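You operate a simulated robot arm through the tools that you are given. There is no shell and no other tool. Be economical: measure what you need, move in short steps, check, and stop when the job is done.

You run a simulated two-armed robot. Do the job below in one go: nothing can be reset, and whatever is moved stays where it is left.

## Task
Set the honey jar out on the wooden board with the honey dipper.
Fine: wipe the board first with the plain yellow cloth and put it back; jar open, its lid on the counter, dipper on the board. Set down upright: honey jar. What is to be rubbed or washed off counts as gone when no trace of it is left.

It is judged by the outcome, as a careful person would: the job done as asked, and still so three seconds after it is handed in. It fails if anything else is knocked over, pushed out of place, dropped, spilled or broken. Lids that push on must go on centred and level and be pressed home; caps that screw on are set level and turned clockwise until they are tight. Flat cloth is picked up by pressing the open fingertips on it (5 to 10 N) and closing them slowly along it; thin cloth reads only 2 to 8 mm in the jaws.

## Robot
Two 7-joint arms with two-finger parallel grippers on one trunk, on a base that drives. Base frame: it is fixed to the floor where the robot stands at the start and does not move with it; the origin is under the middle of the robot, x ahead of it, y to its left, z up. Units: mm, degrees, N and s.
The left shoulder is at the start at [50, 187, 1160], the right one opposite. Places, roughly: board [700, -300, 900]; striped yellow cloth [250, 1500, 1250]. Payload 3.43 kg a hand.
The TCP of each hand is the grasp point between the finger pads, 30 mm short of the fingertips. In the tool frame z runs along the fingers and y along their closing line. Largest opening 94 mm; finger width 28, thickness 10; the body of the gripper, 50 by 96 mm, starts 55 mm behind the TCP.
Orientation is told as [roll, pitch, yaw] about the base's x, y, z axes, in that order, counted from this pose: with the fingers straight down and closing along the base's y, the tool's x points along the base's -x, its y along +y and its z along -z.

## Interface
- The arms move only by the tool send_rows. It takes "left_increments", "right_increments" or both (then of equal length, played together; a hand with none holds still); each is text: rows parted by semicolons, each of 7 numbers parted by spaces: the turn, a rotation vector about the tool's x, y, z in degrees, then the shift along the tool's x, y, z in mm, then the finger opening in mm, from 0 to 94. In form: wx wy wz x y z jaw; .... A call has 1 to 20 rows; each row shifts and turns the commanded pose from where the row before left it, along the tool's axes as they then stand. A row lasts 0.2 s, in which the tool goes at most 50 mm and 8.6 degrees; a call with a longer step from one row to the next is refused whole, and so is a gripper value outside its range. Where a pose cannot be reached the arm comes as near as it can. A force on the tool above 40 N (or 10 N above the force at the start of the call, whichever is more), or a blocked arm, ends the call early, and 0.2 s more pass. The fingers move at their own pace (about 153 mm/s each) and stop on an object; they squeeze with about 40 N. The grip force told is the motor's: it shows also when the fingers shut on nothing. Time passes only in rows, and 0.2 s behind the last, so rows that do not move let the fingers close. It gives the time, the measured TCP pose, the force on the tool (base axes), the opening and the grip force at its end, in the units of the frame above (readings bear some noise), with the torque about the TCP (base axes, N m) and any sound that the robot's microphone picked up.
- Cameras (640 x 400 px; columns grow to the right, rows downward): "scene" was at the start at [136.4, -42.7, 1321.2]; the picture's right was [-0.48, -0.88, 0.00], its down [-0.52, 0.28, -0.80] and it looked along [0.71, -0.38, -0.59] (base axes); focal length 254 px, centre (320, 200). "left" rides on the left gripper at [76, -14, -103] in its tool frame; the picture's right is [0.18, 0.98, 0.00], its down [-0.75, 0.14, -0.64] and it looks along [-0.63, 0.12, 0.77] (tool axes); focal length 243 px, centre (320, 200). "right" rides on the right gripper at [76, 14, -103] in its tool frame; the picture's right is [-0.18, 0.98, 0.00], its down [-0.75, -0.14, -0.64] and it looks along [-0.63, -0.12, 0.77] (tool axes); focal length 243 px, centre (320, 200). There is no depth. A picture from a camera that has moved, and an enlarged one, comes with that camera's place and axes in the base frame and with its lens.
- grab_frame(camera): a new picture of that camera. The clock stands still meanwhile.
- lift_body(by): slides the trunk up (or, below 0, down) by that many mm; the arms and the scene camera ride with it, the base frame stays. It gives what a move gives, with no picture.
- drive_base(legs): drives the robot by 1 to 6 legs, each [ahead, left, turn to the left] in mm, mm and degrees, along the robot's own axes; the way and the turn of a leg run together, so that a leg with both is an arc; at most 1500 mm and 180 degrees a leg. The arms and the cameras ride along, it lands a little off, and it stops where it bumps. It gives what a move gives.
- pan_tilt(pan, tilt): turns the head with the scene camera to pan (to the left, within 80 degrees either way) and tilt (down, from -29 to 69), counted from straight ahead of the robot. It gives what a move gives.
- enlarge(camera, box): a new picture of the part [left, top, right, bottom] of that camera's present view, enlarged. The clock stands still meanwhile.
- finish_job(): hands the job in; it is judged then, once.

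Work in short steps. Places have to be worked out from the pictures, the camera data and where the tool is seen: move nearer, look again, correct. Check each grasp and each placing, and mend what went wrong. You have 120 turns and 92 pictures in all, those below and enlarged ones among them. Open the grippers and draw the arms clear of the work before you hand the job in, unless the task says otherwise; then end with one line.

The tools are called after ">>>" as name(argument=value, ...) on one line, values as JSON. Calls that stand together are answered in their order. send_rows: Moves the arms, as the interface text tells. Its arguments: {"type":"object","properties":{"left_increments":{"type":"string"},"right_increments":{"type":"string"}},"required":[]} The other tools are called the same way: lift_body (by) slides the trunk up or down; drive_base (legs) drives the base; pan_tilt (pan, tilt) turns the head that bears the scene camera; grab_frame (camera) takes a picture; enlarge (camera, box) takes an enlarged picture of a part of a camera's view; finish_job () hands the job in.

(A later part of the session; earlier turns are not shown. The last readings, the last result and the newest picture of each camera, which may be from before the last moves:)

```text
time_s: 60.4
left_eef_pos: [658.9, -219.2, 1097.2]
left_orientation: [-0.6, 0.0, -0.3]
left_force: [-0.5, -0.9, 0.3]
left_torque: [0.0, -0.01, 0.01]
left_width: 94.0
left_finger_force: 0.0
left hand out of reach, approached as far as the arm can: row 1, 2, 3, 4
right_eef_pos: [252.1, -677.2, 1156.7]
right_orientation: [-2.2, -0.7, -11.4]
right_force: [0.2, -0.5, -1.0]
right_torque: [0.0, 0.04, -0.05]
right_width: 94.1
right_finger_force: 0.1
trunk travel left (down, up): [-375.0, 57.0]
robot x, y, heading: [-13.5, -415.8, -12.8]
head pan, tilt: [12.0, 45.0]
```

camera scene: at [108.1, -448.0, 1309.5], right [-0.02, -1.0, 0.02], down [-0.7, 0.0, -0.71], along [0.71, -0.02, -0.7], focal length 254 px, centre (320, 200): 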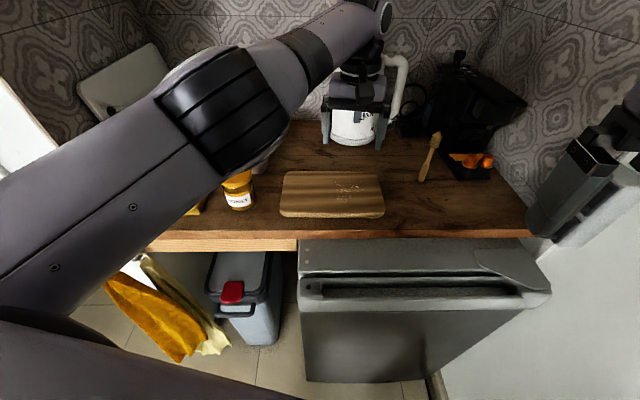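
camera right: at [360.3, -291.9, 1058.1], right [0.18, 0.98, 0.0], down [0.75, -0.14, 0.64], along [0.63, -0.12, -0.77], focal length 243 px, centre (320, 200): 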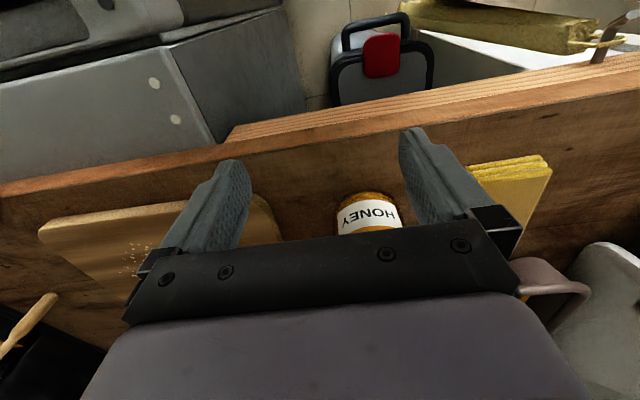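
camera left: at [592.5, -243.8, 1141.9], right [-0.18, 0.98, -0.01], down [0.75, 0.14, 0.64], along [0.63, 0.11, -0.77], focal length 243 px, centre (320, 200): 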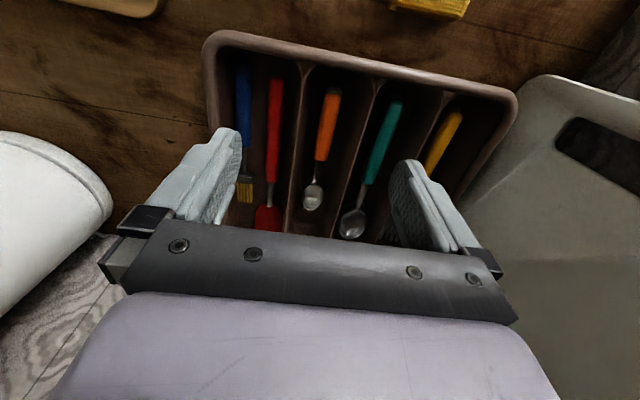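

Still at the limit in wrist roll; I'll turn the tool clockwise to free it, then retract.

>>> send_rows(left_increments="0 0 8 0 0 0 94; 0 0 8 0 0 0 94; 0 0 8 0 0 0 94; 0 0 0 20 0 0 94; 0 0 0 20 0 0 94; 0 0 0 20 0 0 94; 0 0 0 0 0 0 94")

```text
time_s: 62.0
left_eef_pos: [657.8, -200.8, 1109.4]
left_orientation: [-0.5, -0.2, -24.3]
left_force: [-0.3, 1.0, 0.8]
left_torque: [0.01, -0.02, -0.02]
left_width: 93.8
left_finger_force: 0.1
left hand out of reach, approached as far as the arm can: row 4, 5, 6
right_eef_pos: [252.7, -676.7, 1157.8]
right_orientation: [-2.2, -0.6, -11.4]
right_force: [0.0, -0.4, -1.1]
right_torque: [-0.03, -0.03, 0.01]
right_width: 94.1
right_finger_force: 0.0
trunk travel left (down, up): [-375.0, 57.0]
robot x, y, heading: [-19.3, -420.1, -13.0]
head pan, tilt: [12.0, 45.0]
```

I need to see the arm's posture before going on.

>>> pan_tilt(pan=35, tilt=25)

>>> grab_frame(camera="scene")

```text
time_s: 62.8
left_eef_pos: [657.4, -200.4, 1108.0]
left_orientation: [-0.5, -0.3, -24.3]
left_force: [1.0, 0.2, -0.5]
left_torque: [0.0, -0.01, -0.01]
left_width: 93.8
left_finger_force: 0.1
right_eef_pos: [252.9, -676.0, 1157.4]
right_orientation: [-2.3, -0.6, -11.4]
right_force: [1.0, 0.4, 0.4]
right_torque: [-0.01, 0.0, 0.02]
right_width: 94.0
right_finger_force: 0.0
trunk travel left (down, up): [-375.0, 57.0]
robot x, y, heading: [-15.1, -412.6, -13.1]
head pan, tilt: [35.0, 25.0]
```

```text
63 pictures are left
camera scene: at [127.2, -395.7, 1339.0], right [0.38, -0.93, 0.0], down [-0.39, -0.16, -0.91], along [0.84, 0.34, -0.42], focal length 254 px, centre (320, 200)
```

scene: 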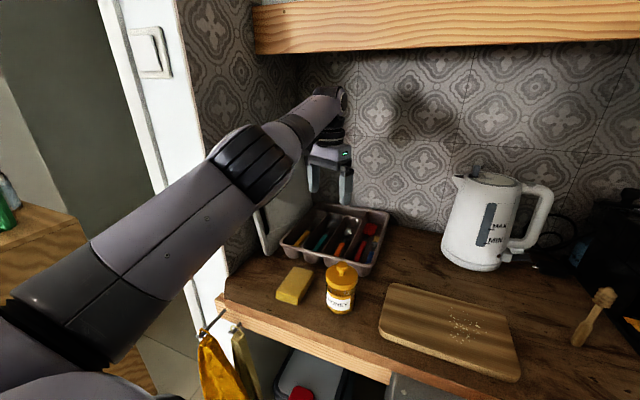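

The arm is nearly straight (singular), so radial retraction stalls. Tilting the tool forward while pulling back should bend the elbow.

>>> send_rows(left_increments="0 -6 0 10 0 -5 94; 0 -6 0 15 0 -5 94; 0 -6 0 20 0 0 94; 0 0 0 20 0 0 94; 0 0 0 20 0 0 94; 0 0 0 0 0 0 94")

```text
time_s: 64.2
left_eef_pos: [689.1, -172.5, 1129.8]
left_orientation: [-0.6, -12.1, -24.1]
left_force: [-0.3, 0.5, 0.0]
left_torque: [0.0, 0.0, 0.01]
left_width: 94.0
left_finger_force: 0.1
left hand out of reach, approached as far as the arm can: row 1, 2, 3, 4, 5
right_eef_pos: [251.9, -676.0, 1157.4]
right_orientation: [-2.3, -0.6, -11.3]
right_force: [0.1, 0.1, 0.2]
right_torque: [0.07, 0.01, 0.01]
right_width: 93.9
right_finger_force: 0.0
trunk travel left (down, up): [-375.0, 57.0]
robot x, y, heading: [-16.8, -418.2, -12.8]
head pan, tilt: [35.0, 25.0]
```

Wrist seems frozen at the straight-arm limit. I'll try larger steps back and up in one go.

>>> send_rows(left_increments="0 6 0 40 0 -25 94; 0 6 0 40 0 -25 94; 0 0 0 40 0 -25 94; 0 0 0 0 0 0 94")

```text
time_s: 65.2
left_eef_pos: [619.2, -114.3, 1207.9]
left_orientation: [-0.7, -0.1, -24.2]
left_force: [0.5, -0.8, 0.0]
left_torque: [0.0, -0.02, -0.04]
left_width: 94.0
left_finger_force: 0.0
left hand out of reach, approached as far as the arm can: row 1, 2, 3
right_eef_pos: [252.1, -676.1, 1157.2]
right_orientation: [-2.1, -0.6, -11.4]
right_force: [-0.8, -0.9, 0.6]
right_torque: [0.01, -0.01, 0.02]
right_width: 94.1
right_finger_force: 0.0
trunk travel left (down, up): [-375.0, 57.0]
robot x, y, heading: [-15.2, -417.4, -13.1]
head pan, tilt: [35.0, 25.0]
```

The hand positions fit a sphere of 597 mm about the shoulder: elbow fully straight. Flexing (elbow is up/outward) should come with moves down and to the right, so I'll command those.

>>> send_rows(left_increments="0 0 0 8 -31 25 94; 0 0 0 12 -31 25 94; 0 0 0 20 -20 15 94; 0 0 0 0 0 0 94")

```text
time_s: 66.2
left_eef_pos: [634.0, -154.2, 1183.0]
left_orientation: [-0.7, -0.2, -24.2]
left_force: [-0.3, 0.6, 0.0]
left_torque: [0.01, -0.02, -0.01]
left_width: 94.0
left_finger_force: 0.1
left hand out of reach, approached as far as the arm can: row 1, 2, 3
right_eef_pos: [251.8, -676.0, 1157.4]
right_orientation: [-2.1, -0.7, -11.4]
right_force: [0.1, 0.0, 0.3]
right_torque: [0.02, 0.02, 0.02]
right_width: 94.2
right_finger_force: 0.0
trunk travel left (down, up): [-375.0, 57.0]
robot x, y, heading: [-14.8, -413.1, -12.7]
head pan, tilt: [35.0, 25.0]
```

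Still on the sphere. I'll try yawing the tool the other way (ccw, following the arm's bearing) and then pulling back.

>>> send_rows(left_increments="0 0 -8 0 0 0 94; 0 0 -8 0 0 0 94; 0 0 -8 0 0 0 94; 0 0 -8 0 0 0 94; 0 0 -8 0 0 0 94; 0 0 0 30 0 0 94; 0 0 0 30 0 0 94; 0 0 0 30 0 0 94; 0 0 0 0 0 0 94")

```text
time_s: 68.2
left_eef_pos: [623.3, -175.1, 1206.4]
left_orientation: [-0.6, 0.3, 15.7]
left_force: [0.7, 1.0, -0.3]
left_torque: [0.02, -0.02, 0.0]
left_width: 94.2
left_finger_force: 0.1
left hand out of reach, approached as far as the arm can: row 6, 7, 8
right_eef_pos: [253.4, -677.1, 1157.2]
right_orientation: [-2.2, -0.6, -11.4]
right_force: [0.2, -0.8, 0.8]
right_torque: [0.03, -0.01, 0.01]
right_width: 94.1
right_finger_force: 0.2
trunk travel left (down, up): [-375.0, 57.0]
robot x, y, heading: [-19.6, -417.7, -12.9]
head pan, tilt: [35.0, 25.0]
```

Possibly the elbow has gone slightly past straight. I'll push radially outward (only mm available) and then command downward, which should flex the elbow the proper way.

>>> send_rows(left_increments="0 0 0 -40 -6 -15 94; 0 0 0 -40 -6 -15 94; 0 0 0 0 0 45 94; 0 0 0 0 0 45 94; 0 0 0 15 0 40 94; 0 0 0 0 0 0 94")

```text
time_s: 69.6
left_eef_pos: [661.3, -178.3, 1090.1]
left_orientation: [-0.5, 0.3, 15.6]
left_force: [0.1, 0.1, 0.7]
left_torque: [0.04, 0.02, 0.03]
left_width: 93.8
left_finger_force: 0.1
left hand out of reach, approached as far as the arm can: row 1, 2, 3, 4, 5
right_eef_pos: [252.1, -676.3, 1157.7]
right_orientation: [-2.2, -0.5, -11.4]
right_force: [-0.9, 0.6, -0.1]
right_torque: [0.02, 0.0, -0.02]
right_width: 94.0
right_finger_force: 0.1
trunk travel left (down, up): [-375.0, 57.0]
robot x, y, heading: [-17.4, -416.9, -12.7]
head pan, tilt: [35.0, 25.0]
```

Let me look at the elbow itself.

>>> pan_tilt(pan=60, tilt=25)

>>> grab_frame(camera="scene")

```text
time_s: 70.5
left_eef_pos: [661.0, -179.4, 1090.9]
left_orientation: [-0.5, 0.3, 15.7]
left_force: [-0.5, 0.3, -0.8]
left_torque: [-0.04, -0.02, -0.01]
left_width: 94.1
left_finger_force: 0.0
right_eef_pos: [251.8, -675.5, 1156.7]
right_orientation: [-2.2, -0.6, -11.5]
right_force: [-0.2, -0.2, -0.1]
right_torque: [0.02, 0.05, 0.02]
right_width: 93.9
right_finger_force: 0.0
trunk travel left (down, up): [-375.0, 57.0]
robot x, y, heading: [-19.8, -412.9, -12.8]
head pan, tilt: [60.0, 25.0]
```

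```text
62 pictures are left
camera scene: at [104.5, -362.8, 1339.1], right [0.73, -0.68, 0.0], down [-0.29, -0.31, -0.91], along [0.62, 0.66, -0.42], focal length 254 px, centre (320, 200)
```

scene: 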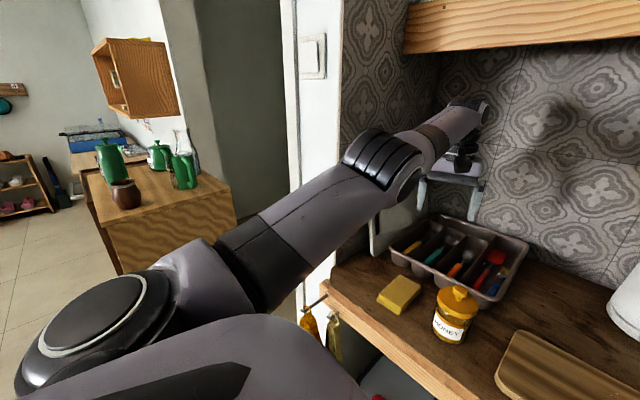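

I'll run a probing sequence—up, back, down, back, right, back, left, back—all in free space above z 1040.

>>> send_rows(left_increments="0 0 0 0 0 -45 94; 0 0 0 0 0 -45 94; 0 0 0 30 0 0 94; 0 0 0 30 0 0 94; 0 0 0 0 0 40 94; 0 0 0 0 0 40 94; 0 0 0 0 0 40 94; 0 0 0 30 0 0 94; 0 0 0 30 0 0 94; 0 0 0 0 0 0 94")

>>> send_rows(left_increments="0 0 0 0 -45 0 94; 0 0 0 30 0 0 94; 0 0 0 30 0 0 94; 0 0 0 0 45 0 94; 0 0 0 0 45 0 94; 0 0 0 30 0 0 94; 0 0 0 30 0 0 94; 0 0 0 0 0 0 94")

```text
time_s: 72.7
left_eef_pos: [585.8, -191.9, 1036.6]
left_orientation: [-0.5, 0.2, 15.8]
left_force: [-0.5, 0.2, -0.7]
left_torque: [0.06, 0.02, -0.01]
left_width: 94.1
left_finger_force: 0.1
left hand out of reach, approached as far as the arm can: row 1, 2, 3, 4
right_eef_pos: [252.6, -676.0, 1156.2]
right_orientation: [-2.2, -0.6, -11.3]
right_force: [0.1, -0.7, 0.2]
right_torque: [-0.01, -0.01, -0.01]
right_width: 94.0
right_finger_force: 0.0
trunk travel left (down, up): [-375.0, 57.0]
robot x, y, heading: [-16.1, -420.1, -13.0]
head pan, tilt: [60.0, 25.0]
```

```text
time_s: 74.5
left_eef_pos: [457.6, -182.2, 1038.1]
left_orientation: [-0.6, 0.2, 15.6]
left_force: [-0.3, -0.4, 0.7]
left_torque: [-0.02, 0.01, -0.01]
left_width: 94.3
left_finger_force: 0.1
right_eef_pos: [252.3, -675.9, 1156.3]
right_orientation: [-2.3, -0.6, -11.5]
right_force: [0.1, 0.6, -0.1]
right_torque: [0.0, 0.0, -0.01]
right_width: 94.1
right_finger_force: 0.0
trunk travel left (down, up): [-375.0, 57.0]
robot x, y, heading: [-15.2, -420.8, -12.7]
head pan, tilt: [60.0, 25.0]
```

Unlocked. I now know to keep within 590 mm of the shoulder. Rotating to yaw 0 and going above the cloth.

>>> send_rows(left_increments="0 0 8 0 0 0 94; 0 0 7.7 0 0 0 94; 0 0 0 -28 7 0 94; 0 0 0 -28 7 0 94; 0 0 0 -29 6 0 94; 0 0 0 0 0 30 94; 0 0 0 0 0 30 94; 0 0 0 0 0 0 94")

>>> grab_frame(camera="left")

```text
time_s: 76.3
left_eef_pos: [546.3, -161.5, 976.6]
left_orientation: [-0.6, 0.1, -0.1]
left_force: [-0.2, -1.1, -0.1]
left_torque: [-0.02, -0.03, -0.01]
left_width: 94.0
left_finger_force: 0.1
right_eef_pos: [251.1, -676.2, 1157.8]
right_orientation: [-2.1, -0.6, -11.4]
right_force: [-0.1, -0.7, 0.6]
right_torque: [-0.02, -0.01, -0.03]
right_width: 94.1
right_finger_force: 0.1
trunk travel left (down, up): [-375.0, 57.0]
robot x, y, heading: [-16.8, -414.1, -12.8]
head pan, tilt: [60.0, 25.0]
```

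```text
61 pictures are left
camera left: at [470.1, -172.7, 1080.0], right [-0.18, 0.98, -0.01], down [0.75, 0.15, 0.64], along [0.63, 0.11, -0.77], focal length 243 px, centre (320, 200)
```

left: 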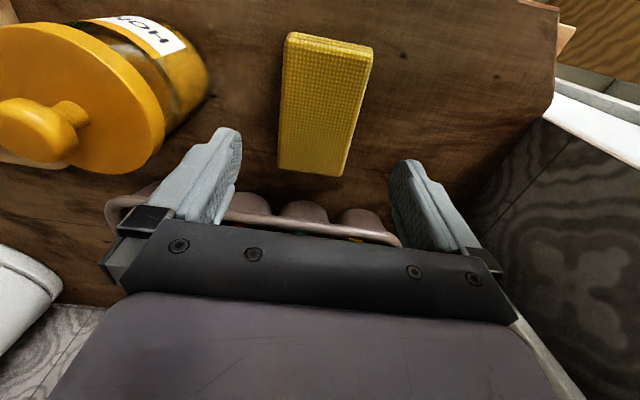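

Aligned over the cloth in the same spot. Descend to z≈914, close, and lift.

>>> send_rows(left_increments="0 0 0 3 0 20 94; 0 0 0 0 0 20 94; 0 0 0 0 0 16 94; 0 0 0 0 0 6.5 94; 0 0 0 0 0 0 94; 0 0 0 0 0 0 80; 0 0 0 0 0 0 68; 0 0 0 0 0 0 60; 0 0 0 0 0 0 54; 0 0 0 0 0 0 48; 0 0 0 0 0 0 45; 0 0 0 0 0 0 45")

>>> send_rows(left_increments="0 0 0 0 0 -15 45; 0 0 0 0 0 -30 45; 0 0 0 0 0 -40 45; 0 0 0 0 0 -50 45; 0 0 0 0 0 -20 45; 0 0 0 0 0 0 45")

>>> grab_frame(camera="left")

```text
time_s: 78.9
left_eef_pos: [543.1, -160.1, 913.7]
left_orientation: [-0.6, -0.1, 0.0]
left_force: [-1.0, 0.2, 0.3]
left_torque: [0.02, 0.01, 0.03]
left_width: 58.9
left_finger_force: 39.7
right_eef_pos: [253.1, -675.8, 1156.4]
right_orientation: [-2.2, -0.6, -11.4]
right_force: [-0.3, 0.1, 0.3]
right_torque: [-0.01, -0.01, 0.03]
right_width: 94.0
right_finger_force: 0.0
trunk travel left (down, up): [-375.0, 57.0]
robot x, y, heading: [-15.8, -414.2, -13.0]
head pan, tilt: [60.0, 25.0]
```

```text
time_s: 80.3
left_eef_pos: [541.7, -159.1, 1066.5]
left_orientation: [-0.6, 0.0, 0.0]
left_force: [0.2, -0.4, -0.1]
left_torque: [0.0, -0.01, 0.0]
left_width: 44.9
left_finger_force: 0.0
right_eef_pos: [251.9, -676.5, 1157.2]
right_orientation: [-2.2, -0.6, -11.3]
right_force: [0.6, -0.4, 0.4]
right_torque: [0.02, 0.02, -0.01]
right_width: 94.1
right_finger_force: 0.1
trunk travel left (down, up): [-375.0, 57.0]
robot x, y, heading: [-16.8, -417.3, -12.8]
head pan, tilt: [60.0, 25.0]
```

```text
60 pictures are left
camera left: at [465.2, -171.4, 1170.5], right [-0.18, 0.98, -0.01], down [0.75, 0.15, 0.64], along [0.63, 0.11, -0.77], focal length 243 px, centre (320, 200)
```

left: 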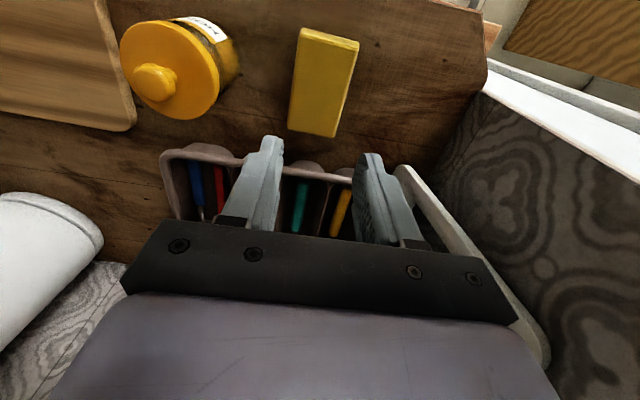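

The pad slipped from the side grip and stayed in place (centre still ≈[541,-160]). I'll use the stated way: press open fingertips on top with 5–10 N, then close slowly.

>>> send_rows(left_increments="0 0 0 0 0 45 45; 0 0 0 0 0 45 45; 0 0 0 0 0 30 45; 0 0 0 0 0 10 45; 0 0 0 0 0 4 45; 0 0 0 0 0 0 45")

```text
time_s: 81.7
left_eef_pos: [539.8, -160.8, 933.3]
left_orientation: [-0.6, 0.0, 0.0]
left_force: [-0.5, 0.6, 0.5]
left_torque: [0.03, -0.03, 0.02]
left_width: 45.0
left_finger_force: 0.1
right_eef_pos: [251.9, -676.8, 1157.8]
right_orientation: [-2.0, -0.5, -11.4]
right_force: [-0.1, -0.2, 0.9]
right_torque: [0.04, -0.02, -0.04]
right_width: 93.9
right_finger_force: 0.1
trunk travel left (down, up): [-375.0, 57.0]
robot x, y, heading: [-16.8, -413.4, -13.0]
head pan, tilt: [60.0, 25.0]
```

Not yet in contact at z=933; lowering in 1.5 mm steps to find the top.

>>> send_rows(left_increments="0 0 0 0 0 1.5 45; 0 0 0 0 0 1.5 45; 0 0 0 0 0 1.5 45; 0 0 0 0 0 0 45")

>>> send_rows(left_increments="0 0 0 0 0 1 45; 0 0 0 0 0 1 45; 0 0 0 0 0 0 45")

```text
time_s: 82.7
left_eef_pos: [540.6, -161.1, 932.8]
left_orientation: [-0.5, -0.4, 0.0]
left_force: [-0.6, 1.6, 17.6]
left_torque: [0.49, 0.05, -0.03]
left_width: 45.6
left_finger_force: 0.7
right_eef_pos: [251.3, -676.4, 1157.3]
right_orientation: [-2.1, -0.7, -11.4]
right_force: [0.2, 0.0, 0.3]
right_torque: [0.0, 0.0, -0.01]
right_width: 93.8
right_finger_force: 0.0
trunk travel left (down, up): [-375.0, 57.0]
robot x, y, heading: [-13.4, -417.8, -13.1]
head pan, tilt: [60.0, 25.0]
```

```text
time_s: 83.5
left_eef_pos: [540.7, -161.6, 931.7]
left_orientation: [-0.6, -0.5, -0.1]
left_force: [-0.9, 2.9, 34.5]
left_torque: [0.76, 0.27, -0.06]
left_width: 45.8
left_finger_force: 0.7
right_eef_pos: [250.0, -677.5, 1158.9]
right_orientation: [-2.1, -0.8, -11.5]
right_force: [0.2, -0.4, -0.1]
right_torque: [-0.02, 0.01, -0.01]
right_width: 94.0
right_finger_force: 0.1
trunk travel left (down, up): [-375.0, 57.0]
robot x, y, heading: [-19.9, -412.0, -12.6]
head pan, tilt: [60.0, 25.0]
```

Top of cloth found (TCP≈933). Ease off to about 8 N and close slowly.

>>> send_rows(left_increments="0 0 0 0 0 -3.2 45; 0 0 0 0 0 0 45")

>>> send_rows(left_increments="0 0 0 0 0 0 40; 0 0 0 0 0 0 35; 0 0 0 0 0 0 30; 0 0 0 0 0 0 25; 0 0 0 0 0 0 20; 0 0 0 0 0 0 15; 0 0 0 0 0 0 10; 0 0 0 0 0 0 5; 0 0 0 0 0 0 0; 0 0 0 0 0 0 0; 0 0 0 0 0 0 0")

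>>> grab_frame(camera="left")

```text
time_s: 84.1
left_eef_pos: [540.2, -160.2, 932.9]
left_orientation: [-0.7, -0.2, 0.0]
left_force: [0.3, 1.4, 21.8]
left_torque: [0.47, 0.07, 0.02]
left_width: 45.6
left_finger_force: 0.3
right_eef_pos: [250.7, -677.8, 1157.6]
right_orientation: [-2.1, -0.7, -11.4]
right_force: [0.0, 0.4, -0.1]
right_torque: [0.0, 0.02, 0.0]
right_width: 94.3
right_finger_force: 0.0
trunk travel left (down, up): [-375.0, 57.0]
robot x, y, heading: [-18.5, -414.8, -13.1]
head pan, tilt: [60.0, 25.0]
```

```text
time_s: 86.5
left_eef_pos: [540.7, -161.6, 932.7]
left_orientation: [-0.8, -0.2, -0.1]
left_force: [-1.3, 2.5, 21.4]
left_torque: [0.09, 0.06, -0.05]
left_width: 0.0
left_finger_force: 33.1
right_eef_pos: [251.2, -677.2, 1158.0]
right_orientation: [-2.1, -0.7, -11.5]
right_force: [-0.1, -0.2, 0.1]
right_torque: [0.02, 0.01, -0.02]
right_width: 94.1
right_finger_force: 0.2
trunk travel left (down, up): [-375.0, 57.0]
robot x, y, heading: [-12.5, -418.8, -12.5]
head pan, tilt: [60.0, 25.0]
```

```text
59 pictures are left
camera left: at [464.3, -173.7, 1036.1], right [-0.18, 0.98, -0.01], down [0.75, 0.15, 0.64], along [0.63, 0.11, -0.77], focal length 243 px, centre (320, 200)
```

left: 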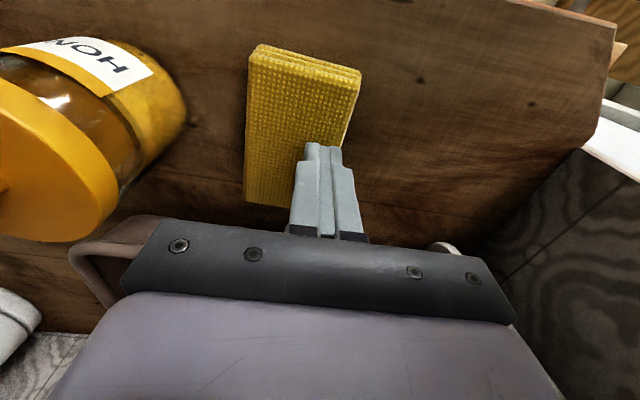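

It shut on nothing — the folded pad is stiff on top and shifted about 14 mm toward −y. I'll go back to a side grip, lower and with a slow lift.

>>> send_rows(left_increments="0 0 0 0 0 -20 0; 0 0 0 0 0 -20 40; 0 0 0 0 -7 0 94; 0 0 0 0 -8 0 94; 0 0 0 0 0 0 94")

>>> grab_frame(camera="left")

```text
time_s: 87.7
left_eef_pos: [539.9, -176.3, 970.7]
left_orientation: [-0.5, -0.1, -0.1]
left_force: [-0.8, -0.4, 0.2]
left_torque: [-0.01, -0.01, -0.06]
left_width: 94.0
left_finger_force: 0.1
right_eef_pos: [253.0, -676.4, 1157.7]
right_orientation: [-2.2, -0.6, -11.4]
right_force: [0.4, 0.0, 0.4]
right_torque: [0.0, -0.03, 0.02]
right_width: 94.1
right_finger_force: 0.1
trunk travel left (down, up): [-375.0, 57.0]
robot x, y, heading: [-15.7, -413.8, -13.1]
head pan, tilt: [60.0, 25.0]
```

```text
58 pictures are left
camera left: at [464.7, -187.6, 1074.7], right [-0.18, 0.98, -0.01], down [0.75, 0.15, 0.64], along [0.63, 0.11, -0.77], focal length 243 px, centre (320, 200)
```

left: 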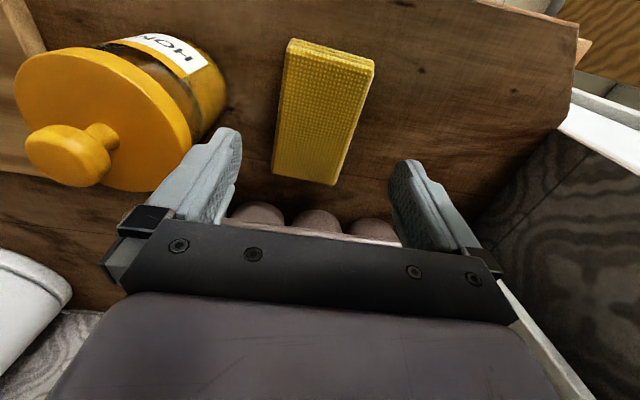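

Pad now centred ≈[538,-179]. Descend lower (fingertips ~1 mm off the counter), with 82 mm opening to stay clear of the jar, close, and lift slowly.

>>> send_rows(left_increments="0 0 0 0 -2 20 82; 0 0 0 1 0 20 82; 0 0 0 0 0 14 82; 0 0 0 0 0 5.5 82; 0 0 0 0 0 0 70; 0 0 0 0 0 0 62; 0 0 0 0 0 0 52; 0 0 0 0 0 0 40; 0 0 0 0 0 0 20; 0 0 0 0 0 0 20; 0 0 0 0 0 0 20")

>>> send_rows(left_increments="0 0 0 0 0 -2 20; 0 0 0 0 0 -3 20; 0 0 0 0 0 -4 20; 0 0 0 0 0 -4 20; 0 0 0 0 0 -4 20; 0 0 0 0 0 0 20")

>>> grab_frame(camera="left")

```text
time_s: 90.1
left_eef_pos: [539.6, -176.1, 912.5]
left_orientation: [-0.7, 0.1, -0.1]
left_force: [-0.2, 0.4, -0.3]
left_torque: [0.01, -0.03, -0.02]
left_width: 59.0
left_finger_force: 40.1
right_eef_pos: [253.1, -677.0, 1156.9]
right_orientation: [-2.2, -0.7, -11.4]
right_force: [-0.1, 0.2, 0.2]
right_torque: [0.02, 0.01, -0.02]
right_width: 93.9
right_finger_force: 0.0
trunk travel left (down, up): [-375.0, 57.0]
robot x, y, heading: [-18.7, -417.3, -13.0]
head pan, tilt: [60.0, 25.0]
```

```text
time_s: 91.5
left_eef_pos: [540.1, -177.9, 928.2]
left_orientation: [-0.5, 0.0, 0.0]
left_force: [-0.4, -0.6, -0.5]
left_torque: [0.01, 0.0, 0.03]
left_width: 58.8
left_finger_force: 40.0
right_eef_pos: [252.7, -675.7, 1158.4]
right_orientation: [-2.3, -0.5, -11.5]
right_force: [0.3, 0.5, -1.4]
right_torque: [-0.02, -0.01, 0.0]
right_width: 94.0
right_finger_force: 0.1
trunk travel left (down, up): [-375.0, 57.0]
robot x, y, heading: [-15.6, -414.4, -12.9]
head pan, tilt: [60.0, 25.0]
```

```text
57 pictures are left
camera left: at [463.9, -189.9, 1032.0], right [-0.18, 0.98, -0.01], down [0.75, 0.15, 0.64], along [0.63, 0.11, -0.77], focal length 243 px, centre (320, 200)
```

left: 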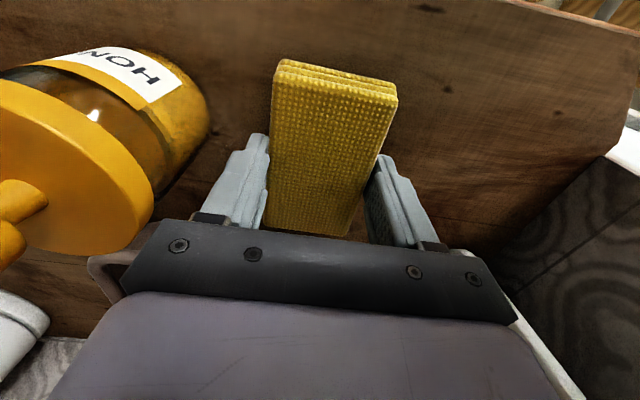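

Lifted and held. Continue lifting slowly to z≈1045.

>>> send_rows(left_increments="0 0 0 0 0 -6 20; 0 0 0 0 0 -8 20; 0 0 0 0 0 -8 20; 0 0 0 0 0 -8 20; 0 0 0 0 0 -8 20; 0 0 0 0 0 -8 20; 0 0 0 0 0 -8 20; 0 0 0 0 0 -8 20; 0 0 0 0 0 -8 20; 0 0 0 0 0 -8 20; 0 0 0 0 0 -8 20; 0 0 0 0 0 -8 20; 0 0 0 0 0 -8 20; 0 0 0 0 0 -8 20; 0 0 0 0 0 -6 20; 0 0 0 0 0 0 20")

```text
time_s: 94.9
left_eef_pos: [540.7, -177.5, 1046.1]
left_orientation: [-0.6, 0.0, 0.0]
left_force: [-0.2, 0.9, -0.1]
left_torque: [-0.01, 0.03, 0.0]
left_width: 58.5
left_finger_force: 39.3
right_eef_pos: [252.8, -676.7, 1157.1]
right_orientation: [-2.1, -0.6, -11.4]
right_force: [0.5, 0.3, -0.2]
right_torque: [0.0, 0.01, 0.0]
right_width: 93.8
right_finger_force: 0.1
trunk travel left (down, up): [-375.0, 57.0]
robot x, y, heading: [-17.7, -416.4, -12.9]
head pan, tilt: [60.0, 25.0]
```

Held firmly. Turning to yaw −24 and carrying it slowly over the jar toward the board.

>>> send_rows(left_increments="0 0 4 0 0 0 20; 0 0 4 0 0 0 20; 0 0 4 0 0 0 20; 0 0 4 0 0 0 20; 0 0 4 0 0 0 20; 0 0 4 0 0 0 20; 0 0 0 -3 -6 0 20; 0 0 0 -5 -11 0 20; 0 0 0 -6 -14 0 20; 0 0 0 -6 -14 0 20; 0 0 0 -6 -14 0 20; 0 0 0 -6 -14 0 20; 0 0 0 -6 -14 0 20; 0 0 0 -6 -14 0 20; 0 0 0 -6 -14 0 20; 0 0 0 -6 -14 0 20; 0 0 0 -6 -14 0 20; 0 0 0 -6 -14 0 20; 0 0 0 -6 -14 0 20; 0 0 0 -3 -7 0 20")

>>> send_rows(left_increments="0 0 0 -5 -12 0 20; 0 0 0 -6 -14 0 20; 0 0 0 -6 -14 0 20; 0 0 0 -6 -14 0 20; 0 0 0 -6 -14 0 20; 0 0 0 -6 -14 0 20; 0 0 0 -6 -14 0 20; 0 0 0 -5 -12 0 20; 0 0 0 -3 -7 0 20; 0 0 0 0 0 0 20")

>>> grab_frame(camera="left")

```text
time_s: 99.1
left_eef_pos: [537.3, -371.2, 1045.6]
left_orientation: [-0.5, -0.2, -24.0]
left_force: [0.6, 0.2, 0.0]
left_torque: [0.02, 0.02, -0.01]
left_width: 58.7
left_finger_force: 40.0
right_eef_pos: [251.9, -675.7, 1159.0]
right_orientation: [-2.2, -0.6, -11.4]
right_force: [0.5, 0.5, -0.5]
right_torque: [0.03, -0.01, 0.0]
right_width: 94.0
right_finger_force: 0.2
trunk travel left (down, up): [-375.0, 57.0]
robot x, y, heading: [-20.6, -414.8, -12.8]
head pan, tilt: [60.0, 25.0]
```

```text
time_s: 101.3
left_eef_pos: [536.5, -495.0, 1048.8]
left_orientation: [-0.6, -0.2, -24.0]
left_force: [-0.7, 0.5, -0.6]
left_torque: [-0.02, 0.01, 0.02]
left_width: 58.7
left_finger_force: 40.1
right_eef_pos: [252.7, -675.4, 1157.5]
right_orientation: [-2.2, -0.6, -11.4]
right_force: [0.1, 0.0, -0.2]
right_torque: [-0.01, -0.04, -0.02]
right_width: 94.0
right_finger_force: 0.1
trunk travel left (down, up): [-375.0, 57.0]
robot x, y, heading: [-17.8, -421.0, -12.7]
head pan, tilt: [60.0, 25.0]
```

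```text
56 pictures are left
camera left: at [460.9, -475.6, 1151.9], right [0.23, 0.97, -0.01], down [0.75, -0.17, 0.64], along [0.62, -0.16, -0.77], focal length 243 px, centre (320, 200)
```

left: 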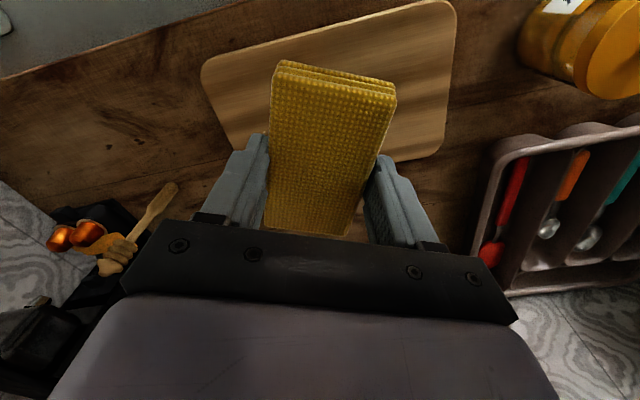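

Over the board with a steady grip. Move to the left side of the crumbs, then lower toward the board (contact expected near TCP z≈931).

>>> send_rows(left_increments="0 0 0 -3 12 5 20; 0 0 0 -3 12 10 20; 0 0 0 0 0 12 20; 0 0 0 0 0 12 20; 0 0 0 0 0 12 20; 0 0 0 0 0 12 20; 0 0 0 0 0 12 20; 0 0 0 0 0 12 20; 0 0 0 0 0 12 20; 0 0 0 0 0 6 20; 0 0 0 0 0 3 20; 0 0 0 0 0 2 20; 0 0 0 0 0 0 20")

```text
time_s: 104.1
left_eef_pos: [552.0, -477.6, 937.9]
left_orientation: [-0.6, -0.3, -24.0]
left_force: [-0.6, -0.9, 0.1]
left_torque: [0.02, 0.05, -0.04]
left_width: 58.5
left_finger_force: 39.9
right_eef_pos: [252.4, -676.9, 1157.7]
right_orientation: [-2.2, -0.6, -11.4]
right_force: [0.8, 0.2, -0.2]
right_torque: [0.01, 0.0, 0.0]
right_width: 93.9
right_finger_force: 0.1
trunk travel left (down, up): [-375.0, 57.0]
robot x, y, heading: [-16.5, -415.5, -13.0]
head pan, tilt: [60.0, 25.0]
```

>>> send_rows(left_increments="0 0 0 0 0 2 20; 0 0 0 0 0 2 20; 0 0 0 0 0 1.5 20; 0 0 0 0 0 1 20; 0 0 0 0 0 0 20")

```text
time_s: 105.3
left_eef_pos: [552.0, -476.7, 931.9]
left_orientation: [-0.6, -0.2, -23.9]
left_force: [-0.3, 0.7, 0.3]
left_torque: [0.0, -0.01, 0.0]
left_width: 58.7
left_finger_force: 40.1
right_eef_pos: [252.0, -676.2, 1156.4]
right_orientation: [-2.2, -0.5, -11.4]
right_force: [0.3, -0.5, -0.1]
right_torque: [0.01, 0.02, 0.01]
right_width: 93.7
right_finger_force: 0.0
trunk travel left (down, up): [-375.0, 57.0]
robot x, y, heading: [-13.0, -412.4, -12.9]
head pan, tilt: [60.0, 25.0]
```

No contact yet at z=932; keep lowering in small steps.

>>> send_rows(left_increments="0 0 0 0 0 1 20; 0 0 0 0 0 1 20; 0 0 0 0 0 1 20; 0 0 0 0 0 1 20; 0 0 0 0 0 0 20")

>>> enlarge(camera="left", box=[160, 20, 480, 240])

```text
time_s: 106.5
left_eef_pos: [551.4, -476.2, 929.3]
left_orientation: [-0.5, -0.3, -23.9]
left_force: [1.3, 1.0, 5.4]
left_torque: [0.32, 0.13, -0.13]
left_width: 58.7
left_finger_force: 39.6
right_eef_pos: [251.9, -676.5, 1156.5]
right_orientation: [-2.2, -0.6, -11.5]
right_force: [-0.6, -0.4, -0.1]
right_torque: [0.01, -0.02, -0.03]
right_width: 94.0
right_finger_force: 0.1
trunk travel left (down, up): [-375.0, 57.0]
robot x, y, heading: [-16.3, -415.2, -13.0]
head pan, tilt: [60.0, 25.0]
```

```text
1.82 times, centred on (320, 130) of left
camera zoom: at [475.5, -457.2, 1031.4], right [0.23, 0.97, -0.01], down [0.75, -0.17, 0.64], along [0.63, -0.16, -0.76], focal length 441 px, centre (320, 327)
```

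zoom: 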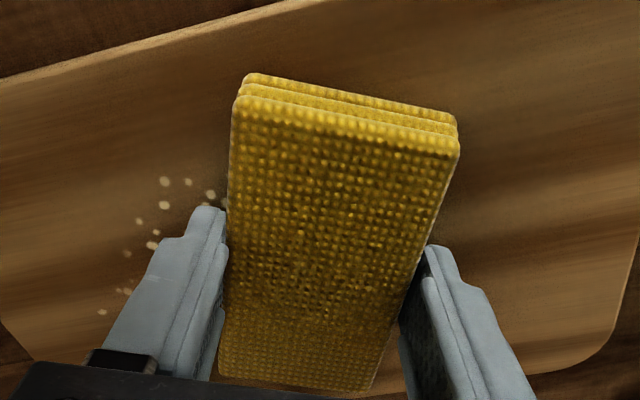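

Contact at 5 N. Sweep across the crumbs toward −y with light pressure, then back.

>>> send_rows(left_increments="0 0 0 -1.5 -3 0.5 20; 0 0 0 -2.85 -6.4 0 20; 0 0 0 -2.85 -6.4 0 20; 0 0 0 -2.85 -6.4 0 20; 0 0 0 -2.85 -6.4 0 20; 0 0 0 -2.85 -6.4 0 20; 0 0 0 -2.85 -6.4 0 20; 0 0 0 -2.85 -6.4 0 20; 0 0 0 -2.85 -6.4 0 20; 0 0 0 -2.85 -6.4 0 20; 0 0 0 -2.85 -6.4 0 20; 0 0 0 -2.85 -6.4 0 20; 0 0 0 -2.85 -6.4 0 20; 0 0 0 -1.5 -3 0 20; 0 0 0 0 0 0 20")

>>> grab_frame(camera="left")

```text
time_s: 109.7
left_eef_pos: [550.6, -547.5, 933.5]
left_orientation: [-0.8, -0.8, -24.5]
left_force: [0.5, 0.1, 0.0]
left_torque: [0.01, 0.01, -0.02]
left_width: 58.6
left_finger_force: 40.2
left hand out of reach, approached as far as the arm can: row 11, 12, 13, 14
right_eef_pos: [252.2, -676.6, 1156.7]
right_orientation: [-2.2, -0.6, -11.4]
right_force: [-0.2, -0.7, 0.2]
right_torque: [0.03, -0.01, -0.02]
right_width: 93.9
right_finger_force: 0.0
trunk travel left (down, up): [-375.0, 57.0]
robot x, y, heading: [-22.9, -417.4, -12.7]
head pan, tilt: [60.0, 25.0]
```

```text
54 pictures are left
camera left: at [474.5, -525.1, 1036.3], right [0.24, 0.97, -0.02], down [0.74, -0.17, 0.65], along [0.63, -0.17, -0.76], focal length 243 px, centre (320, 200)
```

left: 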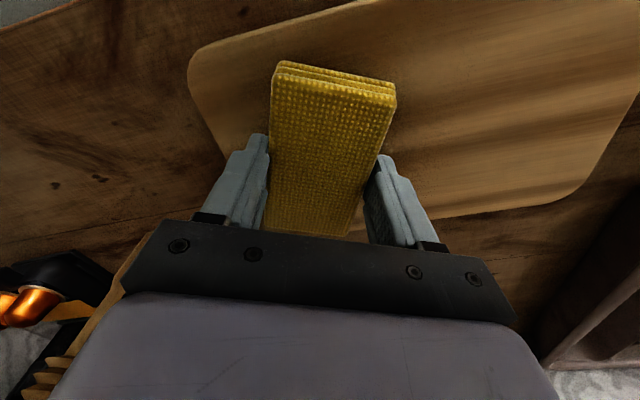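

The crumbs look wiped so far. I'll lift slightly, draw back +y, and look at the board under it.

>>> send_rows(left_increments="0 0 0 5 8 -5 20; 0 0 0 5 12 -8 20; 0 0 0 5 12 -8 20; 0 0 0 5 12 -8 20; 0 0 0 5 12 -8 20; 0 0 0 5 12 -8 20; 0 0 0 5 12 -8 20; 0 0 0 0 0 0 20")

>>> pan_tilt(pan=-5, tilt=45)

>>> enlarge(camera="scene", box=[240, 100, 480, 250])

>>> grab_frame(camera="left")

```text
time_s: 111.5
left_eef_pos: [544.1, -467.7, 979.0]
left_orientation: [-0.5, -0.3, -24.1]
left_force: [0.5, 0.1, -0.7]
left_torque: [-0.03, -0.04, 0.02]
left_width: 58.6
left_finger_force: 40.1
right_eef_pos: [252.0, -677.0, 1157.3]
right_orientation: [-2.2, -0.6, -11.4]
right_force: [0.0, 0.4, 0.6]
right_torque: [0.01, 0.0, 0.01]
right_width: 93.9
right_finger_force: 0.1
trunk travel left (down, up): [-375.0, 57.0]
robot x, y, heading: [-18.0, -416.4, -13.0]
head pan, tilt: [60.0, 25.0]
```

```text
time_s: 112.9
left_eef_pos: [543.6, -466.9, 980.4]
left_orientation: [-0.6, -0.2, -24.1]
left_force: [-0.5, -0.2, 0.8]
left_torque: [0.03, -0.02, -0.03]
left_width: 58.7
left_finger_force: 39.7
right_eef_pos: [253.6, -677.1, 1156.7]
right_orientation: [-2.2, -0.6, -11.3]
right_force: [-0.4, 0.1, -0.4]
right_torque: [-0.01, 0.0, 0.01]
right_width: 93.9
right_finger_force: 0.1
trunk travel left (down, up): [-375.0, 57.0]
robot x, y, heading: [-20.5, -419.5, -13.4]
head pan, tilt: [-5.0, 45.0]
```

```text
2.67 times, centred on (360, 175) of scene
camera zoom: at [119.2, -455.2, 1308.5], right [-0.31, -0.95, 0.0], down [-0.67, 0.22, -0.71], along [0.67, -0.22, -0.71], focal length 677 px, centre (213, 267)
```

zoom: 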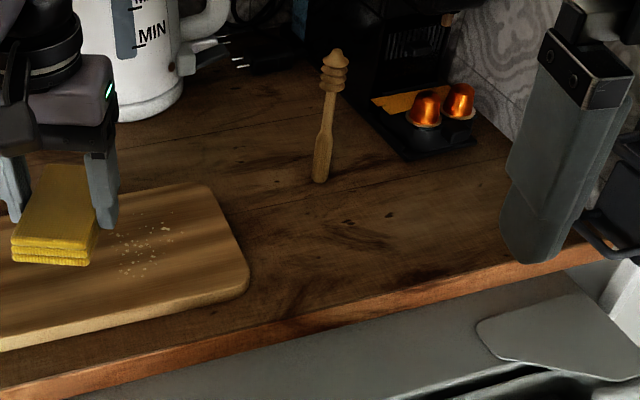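

```text
52 pictures are left
camera left: at [468.5, -447.4, 1082.9], right [0.23, 0.97, -0.01], down [0.75, -0.17, 0.64], along [0.62, -0.16, -0.77], focal length 243 px, centre (320, 200)
```

left: 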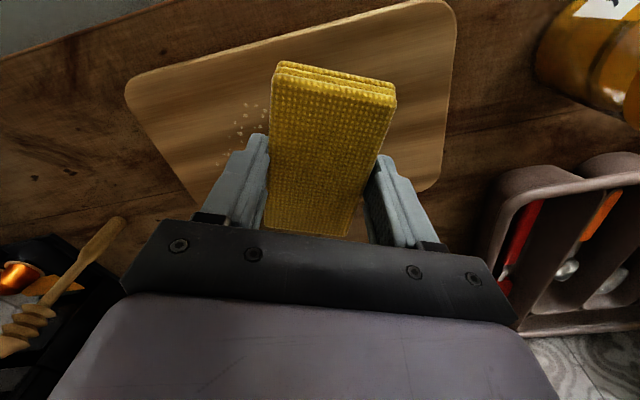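

Many crumbs remain (x 525–570, y −506 to −565): pressure was too light and lost at the end. I'll yaw further (−36) for better inward reach and press harder.

>>> send_rows(left_increments="0 0 4 0 0 0 20; 0 0 4 0 0 0 20; 0 0 4 0 0 0 20; 0 0 0 -7 -9 12 20; 0 0 0 -7 -9 12 20; 0 0 0 0 0 12 20; 0 0 0 0 0 8 20; 0 0 0 0 0 4 20; 0 0 0 0 0 2.5 20; 0 0 0 0 0 1.5 20; 0 0 0 0 0 0 20")

```text
time_s: 115.3
left_eef_pos: [544.0, -489.3, 929.3]
left_orientation: [-0.6, -0.3, -36.0]
left_force: [0.6, 0.2, -1.3]
left_torque: [0.0, 0.03, 0.0]
left_width: 58.7
left_finger_force: 40.1
right_eef_pos: [252.2, -677.0, 1158.3]
right_orientation: [-2.3, -0.5, -11.4]
right_force: [0.8, -0.4, 0.0]
right_torque: [0.03, -0.01, 0.02]
right_width: 94.1
right_finger_force: 0.1
trunk travel left (down, up): [-375.0, 57.0]
robot x, y, heading: [-14.4, -416.4, -12.6]
head pan, tilt: [-5.0, 45.0]
```

>>> send_rows(left_increments="0 0 0 0 0 1 20; 0 0 0 0 0 1 20; 0 0 0 0 0 1 20; 0 0 0 0 0 1 20; 0 0 0 0 0 0 20")

```text
time_s: 116.5
left_eef_pos: [544.4, -489.7, 927.6]
left_orientation: [-0.4, -0.6, -36.0]
left_force: [2.1, 0.4, 16.8]
left_torque: [0.77, 0.26, -0.04]
left_width: 58.7
left_finger_force: 39.8
right_eef_pos: [251.6, -676.1, 1157.4]
right_orientation: [-2.2, -0.6, -11.4]
right_force: [0.2, -0.7, 0.1]
right_torque: [-0.03, 0.04, 0.0]
right_width: 93.7
right_finger_force: 0.1
trunk travel left (down, up): [-375.0, 57.0]
robot x, y, heading: [-15.4, -412.3, -13.2]
head pan, tilt: [-5.0, 45.0]
```

17 N contact. Sweep 64 mm toward −y.

>>> send_rows(left_increments="0 0 0 -4.4 -6.1 0 20; 0 0 0 -4.4 -6.1 0 20; 0 0 0 -4.4 -6.1 0 20; 0 0 0 -4.4 -6.1 0 20; 0 0 0 -4.4 -6.1 0 20; 0 0 0 -4.4 -6.1 0 20; 0 0 0 -4.4 -6.1 0 20; 0 0 0 -4.4 -6.1 0 20; 0 0 0 0 0 0 20")

>>> grab_frame(camera="left")

```text
time_s: 118.3
left_eef_pos: [551.7, -539.9, 927.1]
left_orientation: [-0.9, -0.8, -34.9]
left_force: [-6.2, -5.2, 19.3]
left_torque: [0.61, 0.51, 0.22]
left_width: 58.6
left_finger_force: 40.0
right_eef_pos: [249.9, -676.7, 1158.0]
right_orientation: [-2.2, -0.6, -11.4]
right_force: [-0.3, 0.2, 0.5]
right_torque: [-0.02, 0.0, 0.01]
right_width: 94.2
right_finger_force: 0.0
trunk travel left (down, up): [-375.0, 57.0]
robot x, y, heading: [-15.1, -414.9, -12.9]
head pan, tilt: [-5.0, 45.0]
stopped in row 8 (left hand): the force on the tool passed its limit at 44 N (the readings are from after the stop); the commanded pose is now the measured one
```

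```text
51 pictures are left
camera left: at [480.5, -505.3, 1029.7], right [0.41, 0.91, -0.02], down [0.7, -0.3, 0.65], along [0.59, -0.28, -0.76], focal length 243 px, centre (320, 200)
```

left: 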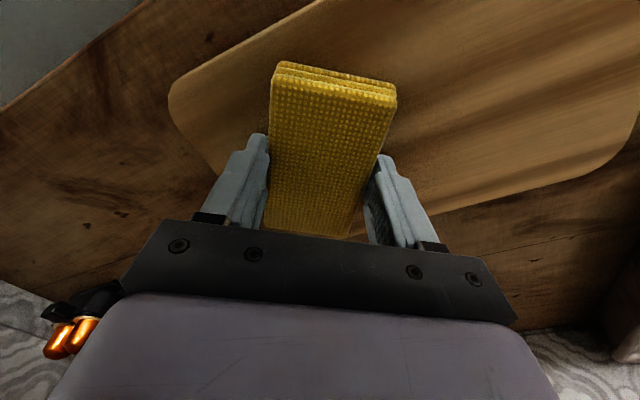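

Board shows no crumbs outside the pad here. Ease pressure a bit and sweep back, then lift and look.

>>> send_rows(left_increments="0 0 0 0 0 -1 20; 0 0 0 4.4 6.1 0 20; 0 0 0 4.4 6.1 0 20; 0 0 0 4.4 6.1 0 20; 0 0 0 4.4 6.1 0 20; 0 0 0 4.4 6.1 0 20; 0 0 0 4.4 6.1 0 20; 0 0 0 4.4 6.1 0 20; 0 0 0 4.4 6.1 -2 20; 0 0 0 5 10 -8 20; 0 0 0 5 10 -8 20; 0 0 0 0 0 0 20")

>>> enlarge(camera="scene", box=[220, 130, 380, 250])

```text
time_s: 120.9
left_eef_pos: [553.5, -455.6, 937.6]
left_orientation: [-0.9, -0.2, -35.0]
left_force: [0.0, 0.6, -0.5]
left_torque: [-0.03, 0.04, 0.03]
left_width: 58.7
left_finger_force: 39.9
right_eef_pos: [251.6, -677.0, 1156.8]
right_orientation: [-2.3, -0.6, -11.5]
right_force: [0.4, 0.0, 0.8]
right_torque: [0.02, -0.01, -0.01]
right_width: 94.2
right_finger_force: 0.1
trunk travel left (down, up): [-375.0, 57.0]
robot x, y, heading: [-14.8, -416.1, -12.7]
head pan, tilt: [-5.0, 45.0]
```

```text
3.33 times, centred on (300, 190) of scene
camera zoom: at [119.0, -455.7, 1308.4], right [-0.31, -0.95, 0.0], down [-0.67, 0.22, -0.71], along [0.67, -0.22, -0.71], focal length 846 px, centre (387, 233)
```

zoom: 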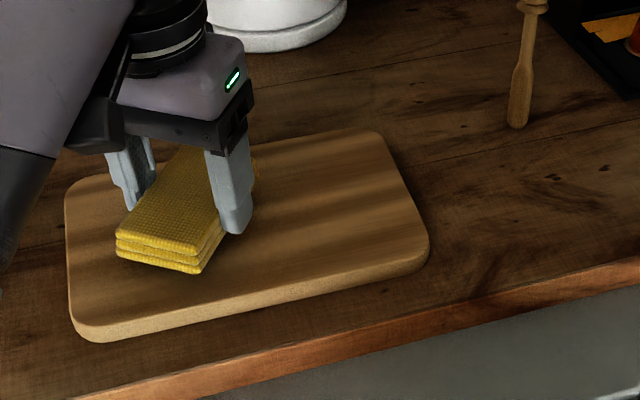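

The crumbs are gone. Now carry the cloth back: raise, turn part way, and move over the jar.

>>> send_rows(left_increments="0 0 0 0 0 -8 20; 0 0 0 0 0 -12 20; 0 0 0 0 0 -12 20; 0 0 0 0 0 -12 20; 0 0 0 0 0 -12 20; 0 0 0 0 0 -12 20; 0 0 0 0 0 -12 20; 0 0 0 0 0 -12 20; 0 0 0 0 0 -12 20; 0 0 0 0 0 -6 20; 0 0 -3 0 0 0 20; 0 0 -3 0 0 0 20; 0 0 -3 0 0 0 20; 0 0 -3 0 0 0 20; 0 0 -3 0 0 0 20; 0 0 0 3 8 0 20; 0 0 0 4.8 13.2 0 20; 0 0 0 4.8 13.2 0 20; 0 0 0 4.8 13.2 0 20; 0 0 0 3 8 0 20")

>>> grab_frame(camera="left")

```text
time_s: 125.1
left_eef_pos: [552.7, -396.9, 1050.4]
left_orientation: [-1.0, -0.1, -20.0]
left_force: [-0.4, -1.0, 0.4]
left_torque: [0.0, 0.02, -0.01]
left_width: 58.8
left_finger_force: 39.8
right_eef_pos: [252.2, -676.7, 1156.9]
right_orientation: [-2.3, -0.5, -11.4]
right_force: [-0.3, 0.5, -0.1]
right_torque: [0.0, -0.02, -0.02]
right_width: 94.1
right_finger_force: 0.0
trunk travel left (down, up): [-375.0, 57.0]
robot x, y, heading: [-16.0, -414.7, -13.1]
head pan, tilt: [-5.0, 45.0]
```

```text
49 pictures are left
camera left: at [477.3, -381.3, 1153.1], right [0.16, 0.99, -0.02], down [0.76, -0.12, 0.64], along [0.63, -0.12, -0.77], focal length 243 px, centre (320, 200)
```

left: 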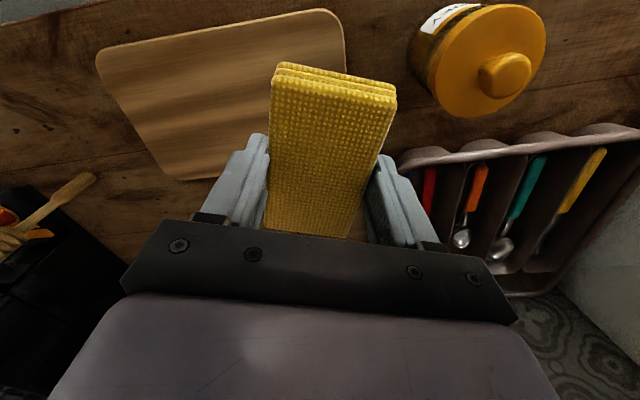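

Board is clean. Continue to the cloth's original place, turning to yaw 0.

>>> send_rows(left_increments="0 0 0 4.8 13.2 0 20; 0 0 0 4.8 13.2 0 20; 0 0 0 4.8 13.2 0 20; 0 0 0 4.8 13.2 0 20; 0 0 -4 0 0 0 20; 0 0 -4 0 0 0 20; 0 0 -4 0 0 0 20; 0 0 -4 0 0 0 20; 0 0 -4 0 0 0 20; 0 0 0 1 8 0 20; 0 0 0 1 14 0 20; 0 0 0 1 14 0 20; 0 0 0 1 14 0 20; 0 0 0 1 14 0 20; 0 0 0 1 14 0 20; 0 0 0 1 14 0 20; 0 0 0 1 14 0 20; 0 0 0 1 14 0 20; 0 0 0 1 14 0 20; 0 0 0 1 14 0 20")

>>> send_rows(left_increments="0 0 0 1 14 0 20; 0 0 0 0 14 0 20; 0 0 0 0 5 0 20; 0 0 0 0 0 10 20; 0 0 0 0 0 14 20; 0 0 0 0 0 14 20; 0 0 0 0 0 14 20; 0 0 0 0 0 14 20; 0 0 0 0 0 14 20; 0 0 0 0 0 14 20; 0 0 0 0 0 14 20; 0 0 0 0 0 8 20; 0 0 0 0 0 5 20; 0 0 0 0 0 0 20")

```text
time_s: 129.3
left_eef_pos: [542.0, -193.4, 1045.3]
left_orientation: [-1.0, 0.3, -0.1]
left_force: [1.0, 0.8, -0.2]
left_torque: [-0.03, 0.0, -0.02]
left_width: 58.5
left_finger_force: 40.6
right_eef_pos: [251.8, -676.7, 1158.3]
right_orientation: [-2.1, -0.6, -11.5]
right_force: [0.1, -0.3, 0.0]
right_torque: [0.02, 0.02, -0.03]
right_width: 94.3
right_finger_force: 0.0
trunk travel left (down, up): [-375.0, 57.0]
robot x, y, heading: [-14.9, -416.0, -13.4]
head pan, tilt: [-5.0, 45.0]
```

```text
time_s: 132.3
left_eef_pos: [540.9, -162.4, 925.5]
left_orientation: [-0.9, 0.2, 0.0]
left_force: [-0.3, 0.3, 0.4]
left_torque: [-0.03, 0.01, 0.01]
left_width: 58.7
left_finger_force: 39.5
right_eef_pos: [252.1, -676.4, 1157.9]
right_orientation: [-2.1, -0.6, -11.4]
right_force: [0.0, -0.6, -0.3]
right_torque: [-0.02, -0.04, -0.01]
right_width: 94.0
right_finger_force: 0.1
trunk travel left (down, up): [-375.0, 57.0]
robot x, y, heading: [-13.4, -415.4, -13.0]
head pan, tilt: [-5.0, 45.0]
```

Fine-tune (+2, +2) and lower until touch, then release.

>>> send_rows(left_increments="0 0 0 -2 2 5 20; 0 0 0 0 0 4 20; 0 0 0 0 0 2 20; 0 0 0 0 0 1.5 20; 0 0 0 0 0 1.5 20; 0 0 0 0 0 0 20")

>>> send_rows(left_increments="0 0 0 0 0 0 55; 0 0 0 0 0 0 62; 0 0 0 0 0 0 72; 0 0 0 0 0 0 80; 0 0 0 0 0 -10 80; 0 0 0 0 0 -25 80; 0 0 0 0 0 -40 80; 0 0 0 0 0 -40 80; 0 0 0 0 0 0 80")

>>> grab_frame(camera="left")

```text
time_s: 133.7
left_eef_pos: [544.2, -159.3, 910.3]
left_orientation: [-0.9, 0.1, -0.1]
left_force: [-0.3, -1.0, 5.8]
left_torque: [0.12, -0.23, -0.01]
left_width: 58.7
left_finger_force: 40.2
right_eef_pos: [251.1, -676.9, 1158.0]
right_orientation: [-2.3, -0.6, -11.4]
right_force: [-0.5, 0.3, 0.3]
right_torque: [0.01, 0.01, 0.01]
right_width: 94.4
right_finger_force: 0.1
trunk travel left (down, up): [-375.0, 57.0]
robot x, y, heading: [-17.6, -418.5, -13.3]
head pan, tilt: [-5.0, 45.0]
```

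```text
time_s: 135.7
left_eef_pos: [543.8, -156.6, 1025.9]
left_orientation: [-0.8, 0.2, 0.0]
left_force: [0.2, 0.2, 0.6]
left_torque: [-0.03, -0.07, 0.02]
left_width: 80.0
left_finger_force: 0.0
right_eef_pos: [252.0, -675.6, 1157.6]
right_orientation: [-2.3, -0.6, -11.4]
right_force: [0.0, -0.1, 0.2]
right_torque: [-0.04, 0.06, -0.02]
right_width: 93.9
right_finger_force: 0.1
trunk travel left (down, up): [-375.0, 57.0]
robot x, y, heading: [-14.1, -416.1, -13.2]
head pan, tilt: [-5.0, 45.0]
```

```text
48 pictures are left
camera left: at [468.2, -168.8, 1129.6], right [-0.18, 0.98, -0.01], down [0.76, 0.15, 0.64], along [0.63, 0.11, -0.77], focal length 243 px, centre (320, 200)
```

left: 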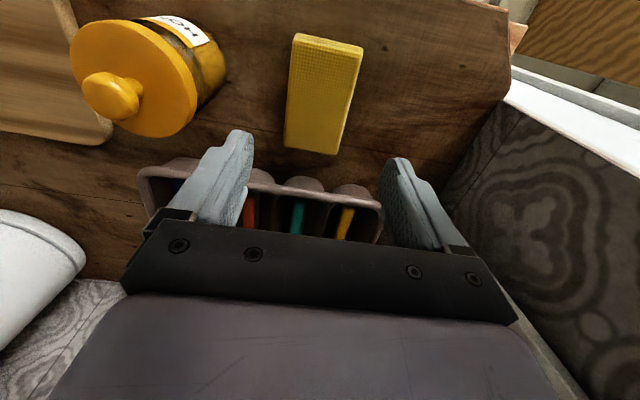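

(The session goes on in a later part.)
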